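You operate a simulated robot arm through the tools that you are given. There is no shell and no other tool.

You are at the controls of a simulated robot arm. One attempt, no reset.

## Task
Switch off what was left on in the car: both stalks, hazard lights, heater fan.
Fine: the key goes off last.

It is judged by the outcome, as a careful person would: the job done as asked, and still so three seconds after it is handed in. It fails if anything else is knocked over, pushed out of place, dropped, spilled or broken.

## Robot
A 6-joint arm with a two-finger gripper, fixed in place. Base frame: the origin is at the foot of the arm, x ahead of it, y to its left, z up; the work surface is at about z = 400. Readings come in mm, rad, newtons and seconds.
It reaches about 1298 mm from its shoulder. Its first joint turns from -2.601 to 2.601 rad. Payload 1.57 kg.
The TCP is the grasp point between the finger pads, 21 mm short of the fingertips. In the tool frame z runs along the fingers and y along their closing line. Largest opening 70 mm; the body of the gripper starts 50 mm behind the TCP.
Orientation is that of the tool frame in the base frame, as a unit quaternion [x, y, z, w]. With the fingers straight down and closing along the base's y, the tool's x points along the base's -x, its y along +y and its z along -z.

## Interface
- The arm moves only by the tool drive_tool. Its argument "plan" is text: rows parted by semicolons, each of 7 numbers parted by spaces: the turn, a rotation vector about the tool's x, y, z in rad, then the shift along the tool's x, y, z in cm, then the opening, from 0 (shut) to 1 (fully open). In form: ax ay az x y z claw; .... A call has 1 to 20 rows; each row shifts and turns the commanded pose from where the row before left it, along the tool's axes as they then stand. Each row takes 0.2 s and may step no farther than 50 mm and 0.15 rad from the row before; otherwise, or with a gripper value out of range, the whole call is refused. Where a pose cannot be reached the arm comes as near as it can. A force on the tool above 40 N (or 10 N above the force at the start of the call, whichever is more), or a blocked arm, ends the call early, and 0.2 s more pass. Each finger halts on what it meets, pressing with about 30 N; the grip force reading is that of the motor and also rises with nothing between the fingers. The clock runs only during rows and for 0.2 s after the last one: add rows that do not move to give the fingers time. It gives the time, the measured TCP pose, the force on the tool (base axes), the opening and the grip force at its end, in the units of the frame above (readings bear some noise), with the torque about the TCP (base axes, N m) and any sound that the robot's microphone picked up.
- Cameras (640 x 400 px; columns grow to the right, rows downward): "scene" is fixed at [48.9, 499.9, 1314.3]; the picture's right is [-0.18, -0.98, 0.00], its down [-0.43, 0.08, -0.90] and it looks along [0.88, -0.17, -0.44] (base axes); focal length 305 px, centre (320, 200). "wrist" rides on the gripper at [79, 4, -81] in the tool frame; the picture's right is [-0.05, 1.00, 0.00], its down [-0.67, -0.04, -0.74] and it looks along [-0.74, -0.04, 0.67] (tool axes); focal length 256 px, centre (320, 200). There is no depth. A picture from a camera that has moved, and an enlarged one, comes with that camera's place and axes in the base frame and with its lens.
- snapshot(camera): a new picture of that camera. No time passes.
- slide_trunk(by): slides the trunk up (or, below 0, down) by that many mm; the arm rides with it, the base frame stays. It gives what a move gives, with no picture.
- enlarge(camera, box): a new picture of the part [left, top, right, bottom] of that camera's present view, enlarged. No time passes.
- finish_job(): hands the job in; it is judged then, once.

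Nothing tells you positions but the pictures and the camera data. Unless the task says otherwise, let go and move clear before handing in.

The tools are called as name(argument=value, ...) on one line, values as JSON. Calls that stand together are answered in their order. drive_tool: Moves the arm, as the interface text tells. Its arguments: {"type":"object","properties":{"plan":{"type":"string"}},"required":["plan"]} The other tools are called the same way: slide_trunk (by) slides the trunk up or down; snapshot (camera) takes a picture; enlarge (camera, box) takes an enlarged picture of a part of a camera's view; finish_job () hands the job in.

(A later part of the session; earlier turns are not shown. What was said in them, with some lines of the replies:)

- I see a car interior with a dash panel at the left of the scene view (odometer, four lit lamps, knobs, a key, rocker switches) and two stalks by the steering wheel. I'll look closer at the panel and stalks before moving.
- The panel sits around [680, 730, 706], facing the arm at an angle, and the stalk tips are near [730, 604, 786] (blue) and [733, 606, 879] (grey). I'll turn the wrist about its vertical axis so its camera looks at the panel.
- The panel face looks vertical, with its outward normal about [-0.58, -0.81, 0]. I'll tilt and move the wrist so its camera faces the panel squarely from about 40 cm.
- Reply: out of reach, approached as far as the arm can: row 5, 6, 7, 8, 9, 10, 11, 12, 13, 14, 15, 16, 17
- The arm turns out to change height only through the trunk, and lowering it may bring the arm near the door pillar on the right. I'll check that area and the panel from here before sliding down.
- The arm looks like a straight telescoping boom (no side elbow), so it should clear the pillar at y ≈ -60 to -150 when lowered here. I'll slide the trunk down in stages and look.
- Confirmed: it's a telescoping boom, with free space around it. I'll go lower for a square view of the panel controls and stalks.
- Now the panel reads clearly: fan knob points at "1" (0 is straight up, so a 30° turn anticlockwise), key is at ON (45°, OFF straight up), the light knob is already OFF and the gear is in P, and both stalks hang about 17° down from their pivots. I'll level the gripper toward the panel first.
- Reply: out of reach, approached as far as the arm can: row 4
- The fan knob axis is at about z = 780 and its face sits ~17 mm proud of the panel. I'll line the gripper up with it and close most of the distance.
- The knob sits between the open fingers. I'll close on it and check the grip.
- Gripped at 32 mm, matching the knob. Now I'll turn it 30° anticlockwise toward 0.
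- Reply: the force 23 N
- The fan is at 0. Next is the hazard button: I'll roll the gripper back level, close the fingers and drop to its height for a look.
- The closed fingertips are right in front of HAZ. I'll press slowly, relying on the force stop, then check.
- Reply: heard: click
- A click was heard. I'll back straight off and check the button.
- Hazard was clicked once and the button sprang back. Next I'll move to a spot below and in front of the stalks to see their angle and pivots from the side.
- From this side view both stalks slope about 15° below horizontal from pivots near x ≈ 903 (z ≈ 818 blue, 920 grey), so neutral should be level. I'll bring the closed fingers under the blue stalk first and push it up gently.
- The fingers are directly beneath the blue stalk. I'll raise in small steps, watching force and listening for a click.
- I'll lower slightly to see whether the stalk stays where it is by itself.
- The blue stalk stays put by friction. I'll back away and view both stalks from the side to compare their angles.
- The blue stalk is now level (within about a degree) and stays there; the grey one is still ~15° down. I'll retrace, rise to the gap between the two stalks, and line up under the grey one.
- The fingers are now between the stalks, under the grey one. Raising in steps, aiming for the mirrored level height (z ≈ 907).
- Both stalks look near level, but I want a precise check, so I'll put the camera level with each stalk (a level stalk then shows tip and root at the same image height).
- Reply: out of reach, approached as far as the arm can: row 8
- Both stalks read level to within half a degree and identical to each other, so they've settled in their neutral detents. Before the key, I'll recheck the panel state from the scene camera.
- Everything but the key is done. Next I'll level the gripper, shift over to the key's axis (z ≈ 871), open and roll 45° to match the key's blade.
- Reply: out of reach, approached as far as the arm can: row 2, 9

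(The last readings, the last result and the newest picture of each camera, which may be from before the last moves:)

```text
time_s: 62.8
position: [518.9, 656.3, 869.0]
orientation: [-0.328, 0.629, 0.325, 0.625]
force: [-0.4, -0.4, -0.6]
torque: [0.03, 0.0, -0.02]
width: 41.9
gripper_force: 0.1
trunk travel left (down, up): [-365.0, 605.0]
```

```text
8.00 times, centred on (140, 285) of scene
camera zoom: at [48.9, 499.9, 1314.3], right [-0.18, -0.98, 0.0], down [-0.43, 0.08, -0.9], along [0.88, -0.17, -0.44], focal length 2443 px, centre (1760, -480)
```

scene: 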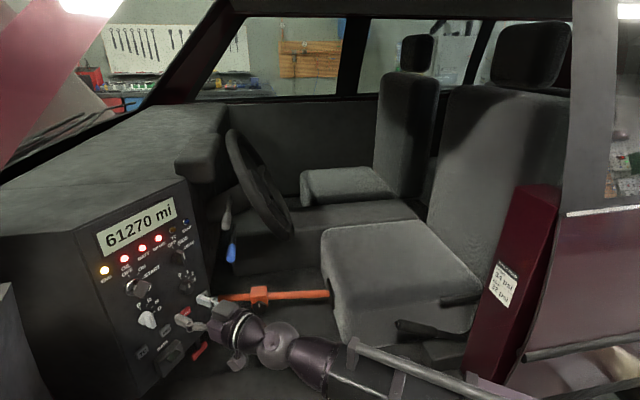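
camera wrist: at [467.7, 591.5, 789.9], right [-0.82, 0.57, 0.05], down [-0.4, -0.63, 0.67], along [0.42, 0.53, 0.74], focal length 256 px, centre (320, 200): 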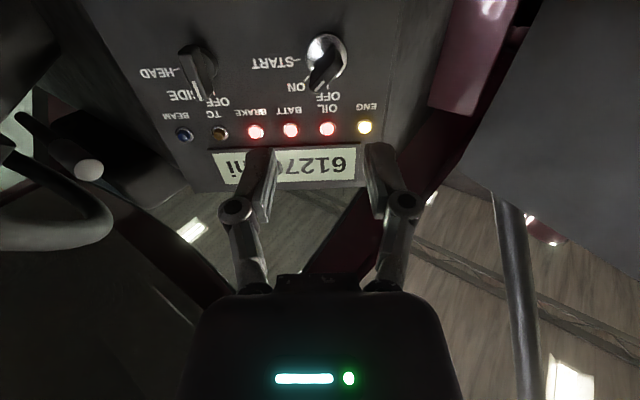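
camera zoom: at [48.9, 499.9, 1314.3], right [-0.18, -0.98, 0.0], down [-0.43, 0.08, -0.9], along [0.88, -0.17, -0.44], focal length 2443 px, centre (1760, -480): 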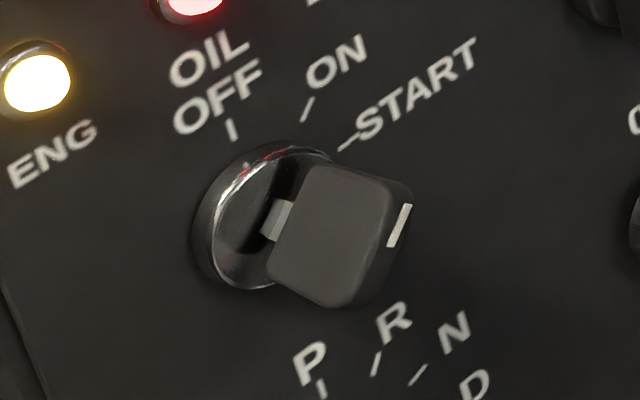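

enlarge(camera="wrist", box=[270, 30, 382, 120])

```text
4.44 times, centred on (326, 75) of wrist
camera zoom: at [467.7, 591.5, 789.9], right [-0.82, 0.57, 0.05], down [-0.4, -0.63, 0.67], along [0.42, 0.53, 0.74], focal length 1138 px, centre (293, 756)
```

zoom: 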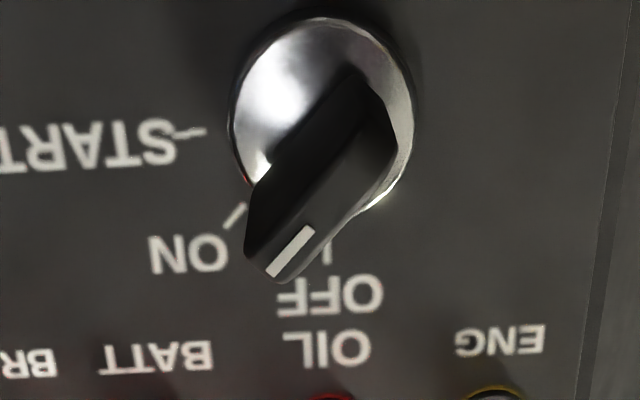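

slide_trunk(by=1.5)

drive_tool(plan="0 0 0 0 0.68 0 0.6;0 0 0.131 0 0 0 0.6;0 0 0.131 0 0 0 0.6;0 0 0.131 0 0 0 0.6;0 0 0.131 0 0 0 0.6;0 0 0.131 0 0 0 0.6;0 0 0.131 0 0 0 0.6;0 0 0 0 0 2.5 0.6;0 0 0 0 0 2.5 0.6;0 0 0 0 0 0 0.6;0 0 0 0 0 0 0.6")

snapshot(camera="wrist")

snapshot(camera="scene")

```text
time_s: 63.3
position: [518.7, 656.2, 870.3]
orientation: [-0.328, 0.629, 0.325, 0.625]
force: [-0.1, 0.6, 0.2]
torque: [-0.01, -0.03, 0.02]
width: 42.1
gripper_force: 0.0
trunk travel left (down, up): [-366.0, 604.0]
```

```text
time_s: 65.7
position: [543.0, 699.1, 869.8]
orientation: [-0.061, 0.707, 0.54, 0.453]
force: [0.0, 0.2, 0.3]
torque: [-0.01, 0.02, -0.01]
width: 42.1
gripper_force: 0.1
trunk travel left (down, up): [-366.0, 604.0]
```

```text
taken
camera wrist: at [446.3, 666.3, 817.6], right [-0.54, 0.39, 0.74], down [-0.02, -0.89, 0.45], along [0.84, 0.23, 0.49], focal length 256 px, centre (320, 200)
```

wrist: 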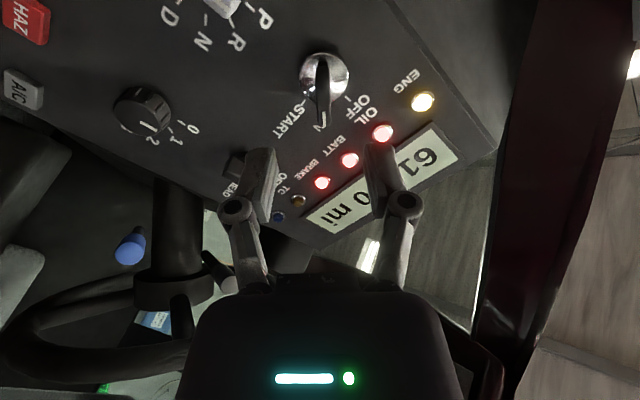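

```text
taken
```

scene: 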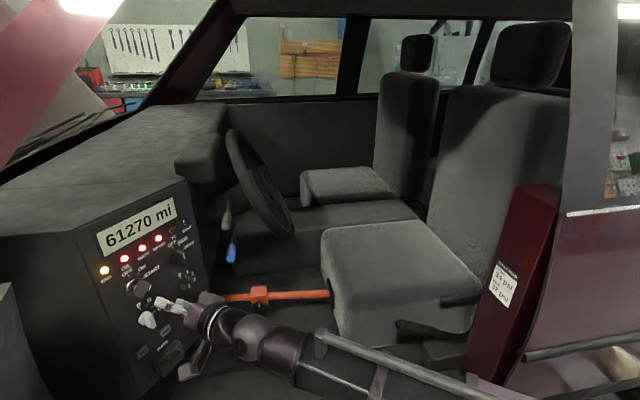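

The key blade is centred between the open fingers, about 2 mm off. I'll correct that and advance over it.

drive_tool(plan="0 0 0 0.19 0.19 2.0 0.6;0 0 0 0 0 2.0 0.6;0 0 0 0 0 2.0 0.6;0 0 0 0 0 1.7 0.6;0 0 0 0 0 0 0.6")

snapshot(camera="wrist")

enlarge(camera="scene", box=[100, 260, 228, 340])

```text
time_s: 66.9
position: [584.2, 765.0, 869.4]
orientation: [-0.062, 0.707, 0.539, 0.453]
force: [0.1, 0.6, -1.0]
torque: [0.01, 0.01, 0.01]
width: 41.7
gripper_force: 0.1
trunk travel left (down, up): [-366.0, 604.0]
```

```text
taken
camera wrist: at [488.5, 732.2, 817.5], right [-0.54, 0.39, 0.74], down [-0.02, -0.89, 0.45], along [0.84, 0.23, 0.49], focal length 256 px, centre (320, 200)
```

wrist: 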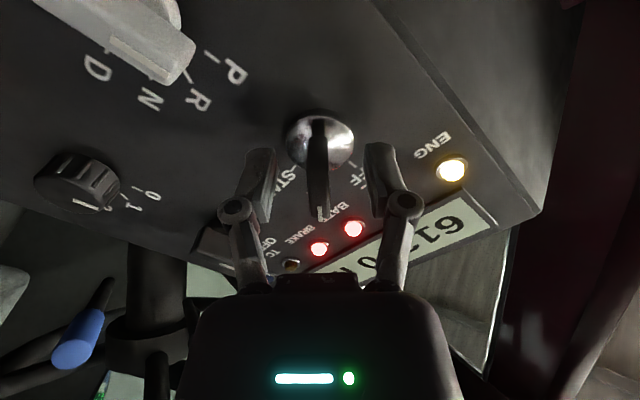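

```text
5.00 times, centred on (164, 300) of scene
camera zoom: at [48.9, 499.9, 1314.3], right [-0.18, -0.98, 0.0], down [-0.43, 0.08, -0.9], along [0.88, -0.17, -0.44], focal length 1527 px, centre (1100, -300)
```

zoom: 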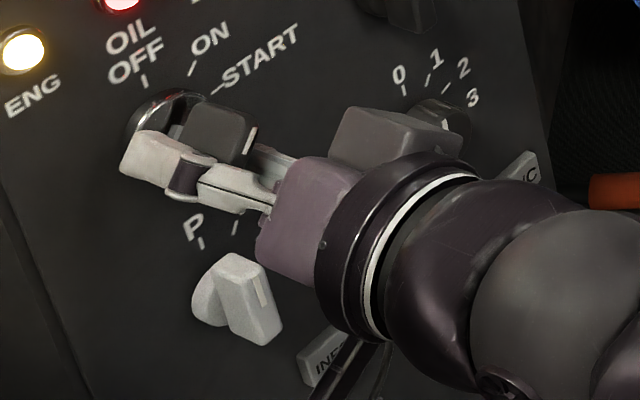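

drive_tool(plan="0 0 0 0 0 0 0.3;0 0 0 0 0 0 0.05;0 0 0 0 0 0 0.05;0 0 0 0 0 0 0.05")

snapshot(camera="wrist")

```text
time_s: 67.9
position: [584.2, 765.3, 869.7]
orientation: [-0.061, 0.707, 0.539, 0.453]
force: [0.2, -5.0, -4.6]
torque: [-0.18, 0.13, 0.1]
width: 9.7
gripper_force: 31.9
trunk travel left (down, up): [-366.0, 604.0]
```

```text
taken
camera wrist: at [488.7, 731.9, 817.3], right [-0.54, 0.39, 0.74], down [-0.02, -0.89, 0.45], along [0.84, 0.23, 0.49], focal length 256 px, centre (320, 200)
```

wrist: 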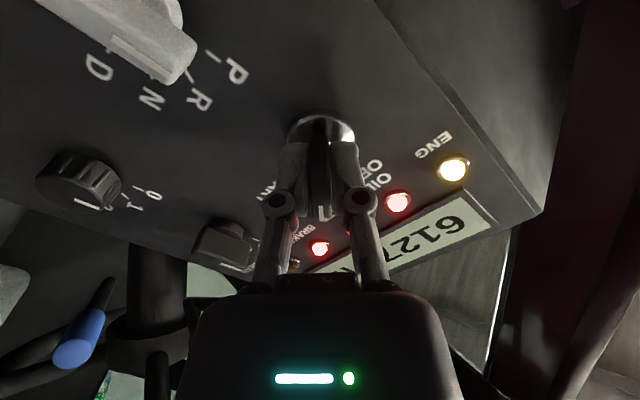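

Gripped on the 9.7 mm blade. Turning anticlockwise toward OFF in two halves.

drive_tool(plan="0 0 -0.1 0 0 0 0.05;0 0 -0.1 0 0 0 0.05;0 0 -0.1 0 0 0 0.05;0 0 -0.1 0 0 0 0.05;0 0 0 0 0 0 0.05")

snapshot(camera="wrist")

```text
time_s: 69.1
position: [585.4, 763.2, 868.1]
orientation: [-0.2, 0.682, 0.438, 0.55]
force: [4.5, -24.0, -18.8]
torque: [0.17, -0.01, -0.57]
width: 9.5
gripper_force: 32.9
trunk travel left (down, up): [-366.0, 604.0]
```

```text
taken
camera wrist: at [510.3, 716.6, 797.8], right [-0.74, 0.52, 0.42], down [-0.19, -0.77, 0.61], along [0.65, 0.37, 0.67], focal length 256 px, centre (320, 200)
```

wrist: 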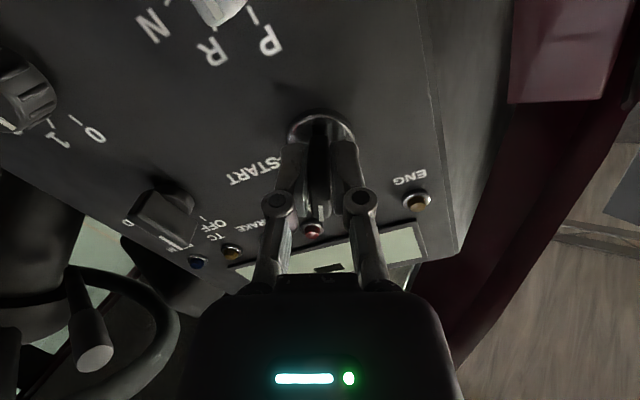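

The warning lamps have gone out and the key is turning. I'll relieve the small sideways load and finish the turn to the OFF mark.

drive_tool(plan="0 0 -0.07 -0.07 -0.18 -0.05 0.05;0 0 -0.08 0 0 0 0.05;0 0 -0.08 0 0 0 0.05;0 0 -0.08 0 0 0 0.05;0 0 -0.075 0 0 0 0.05;0 0 0 0 0 0 0.05")

snapshot(camera="wrist")

enlarge(camera="scene", box=[90, 220, 218, 300])

```text
time_s: 70.5
position: [586.9, 762.0, 867.9]
orientation: [-0.327, 0.632, 0.324, 0.624]
force: [9.6, -15.4, -16.4]
torque: [-0.19, 0.22, -0.33]
width: 9.5
gripper_force: 31.8
trunk travel left (down, up): [-366.0, 604.0]
```

```text
taken
camera wrist: at [535.7, 698.7, 790.2], right [-0.82, 0.57, 0.05], down [-0.39, -0.62, 0.67], along [0.42, 0.53, 0.74], focal length 256 px, centre (320, 200)
```

wrist: 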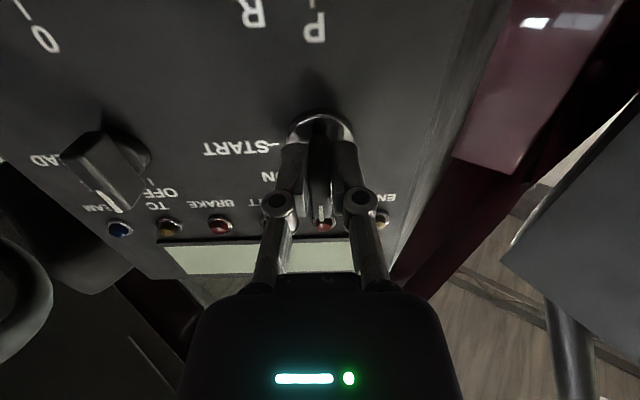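

```text
5.00 times, centred on (154, 260) of scene
camera zoom: at [48.9, 499.9, 1314.3], right [-0.18, -0.98, 0.0], down [-0.43, 0.08, -0.9], along [0.88, -0.17, -0.44], focal length 1527 px, centre (1150, -100)
```

zoom: 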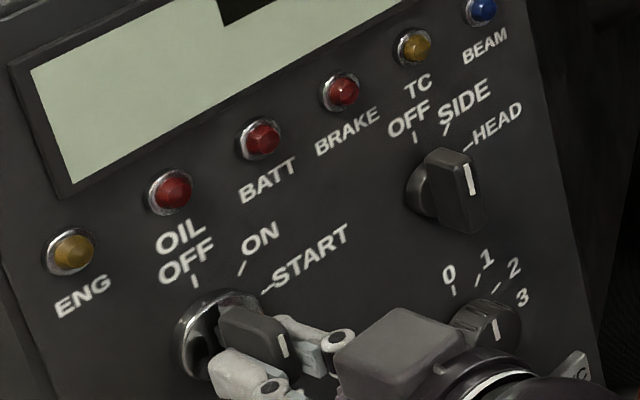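

The key is at OFF, and the display and lamps are dark. I'll open, withdraw straight back, and check everything.

drive_tool(plan="0 0 0 0 0 0 0.3;0 0 0 0 0 0 0.6;0 0 0 0 0 0 0.6;0 0 0 0 0 -2.0 0.6;0 0 0 0 0 -3.0 0.6;0 0 0 0 0 -4.0 0.6;0 0 0 0 0 -4.0 0.6;0 0 0 0 0 0 0.6")

snapshot(camera="wrist")

enlarge(camera="scene", box=[80, 180, 240, 280])

enlarge(camera="scene", box=[100, 250, 228, 330])

```text
time_s: 72.3
position: [509.6, 656.7, 870.8]
orientation: [-0.327, 0.629, 0.325, 0.625]
force: [0.1, 0.1, -0.7]
torque: [0.0, 0.0, 0.0]
width: 42.3
gripper_force: 0.1
trunk travel left (down, up): [-366.0, 604.0]
```

```text
taken
camera wrist: at [459.7, 593.4, 791.7], right [-0.82, 0.57, 0.05], down [-0.4, -0.63, 0.67], along [0.42, 0.53, 0.74], focal length 256 px, centre (320, 200)
```

wrist: 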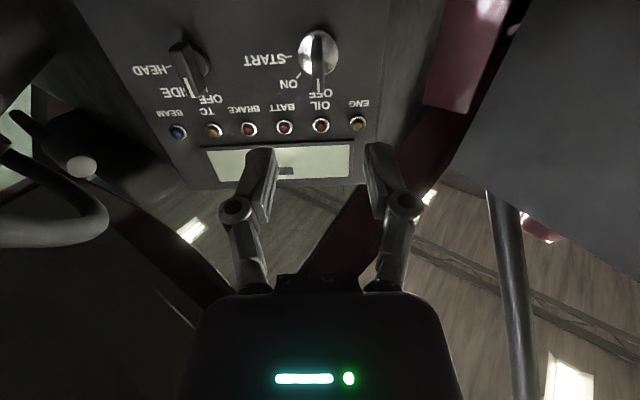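

```text
4.00 times, centred on (160, 230) of scene
camera zoom: at [48.9, 499.9, 1314.3], right [-0.18, -0.98, 0.0], down [-0.43, 0.08, -0.9], along [0.88, -0.17, -0.44], focal length 1222 px, centre (960, 80)
```

zoom: 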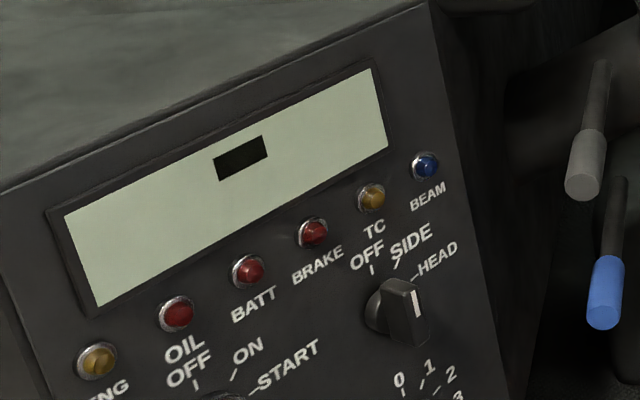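

```text
5.00 times, centred on (164, 290) of scene
camera zoom: at [48.9, 499.9, 1314.3], right [-0.18, -0.98, 0.0], down [-0.43, 0.08, -0.9], along [0.88, -0.17, -0.44], focal length 1527 px, centre (1100, -250)
```

zoom: 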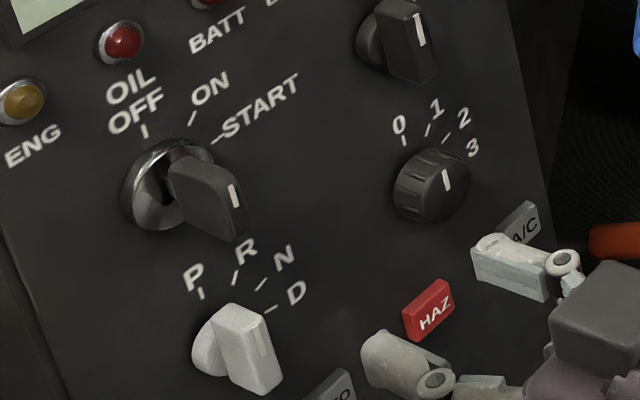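

enlarge(camera="wrist", box=[260, 20, 388, 100])

drive_tool(plan="0 0 0 0 0 -4.0 0.6;0 0 0 0 0 -4.0 0.6;0 0 0 0 0 -4.0 0.6;0 0 0 0 0 0 0.6;0 0 0 0 0 0 0.6")

snapshot(camera="scene")

snapshot(camera="wrist")

```text
5.00 times, centred on (324, 60) of wrist
camera zoom: at [459.7, 593.4, 791.7], right [-0.82, 0.57, 0.05], down [-0.4, -0.63, 0.67], along [0.42, 0.53, 0.74], focal length 1280 px, centre (300, 900)
```

zoom: 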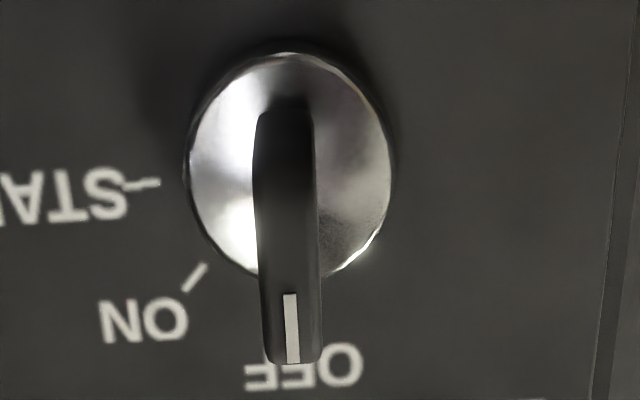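

```text
time_s: 73.5
position: [440.8, 561.0, 870.8]
orientation: [-0.327, 0.629, 0.326, 0.625]
force: [0.7, -0.1, 0.9]
torque: [0.05, 0.0, 0.03]
width: 41.9
gripper_force: 0.0
out of reach, approached as far as the arm can: row 2
trunk travel left (down, up): [-366.0, 604.0]
```

```text
taken
```

scene: 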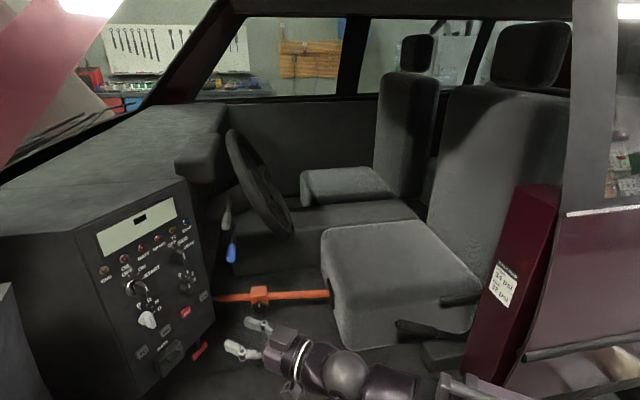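

```text
taken
camera wrist: at [390.7, 495.9, 791.4], right [-0.82, 0.57, 0.05], down [-0.39, -0.63, 0.67], along [0.42, 0.53, 0.74], focal length 256 px, centre (320, 200)
```

wrist: 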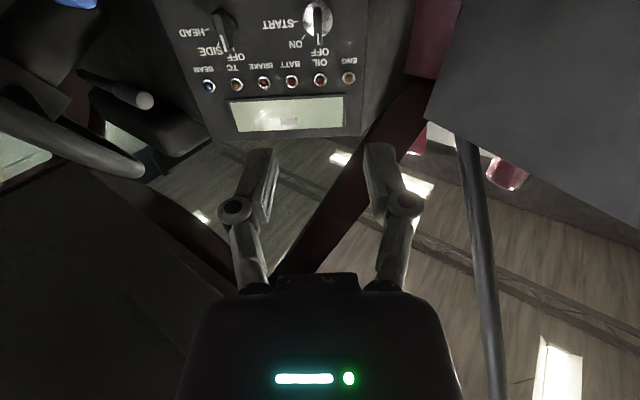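

The key points at OFF with the display and lamps out, the fan is at 0, hazard has been clicked off and both stalks are level. The gripper is open and clear of everything, so I'm handing in.

finish_job()

```text
The job is handed in.
```

I switched off both stalks, the hazard lights and the heater fan, then turned the key to OFF last. The job is handed in, with the gripper open and clear of the panel.

- **Heater fan:** I turned the knob from 1 back to 0, and its mark points at 0.
- **Hazard lights:** I pressed HAZ once and heard a single click, and the button sprang back. It has no indicator I could see, so that click is the only evidence the hazards are off.
- **Stalks:** both were hanging about 15° down. I raised them to level, where they stayed. There were no markings, so I took level as the off position.
- **Key:** I turned it from ON to OFF. The warning lamps went out and the mileage display cleared to a dash.

The light knob was already at OFF and the gear was in P, so I left both alone. I saw nothing else moved or disturbed.
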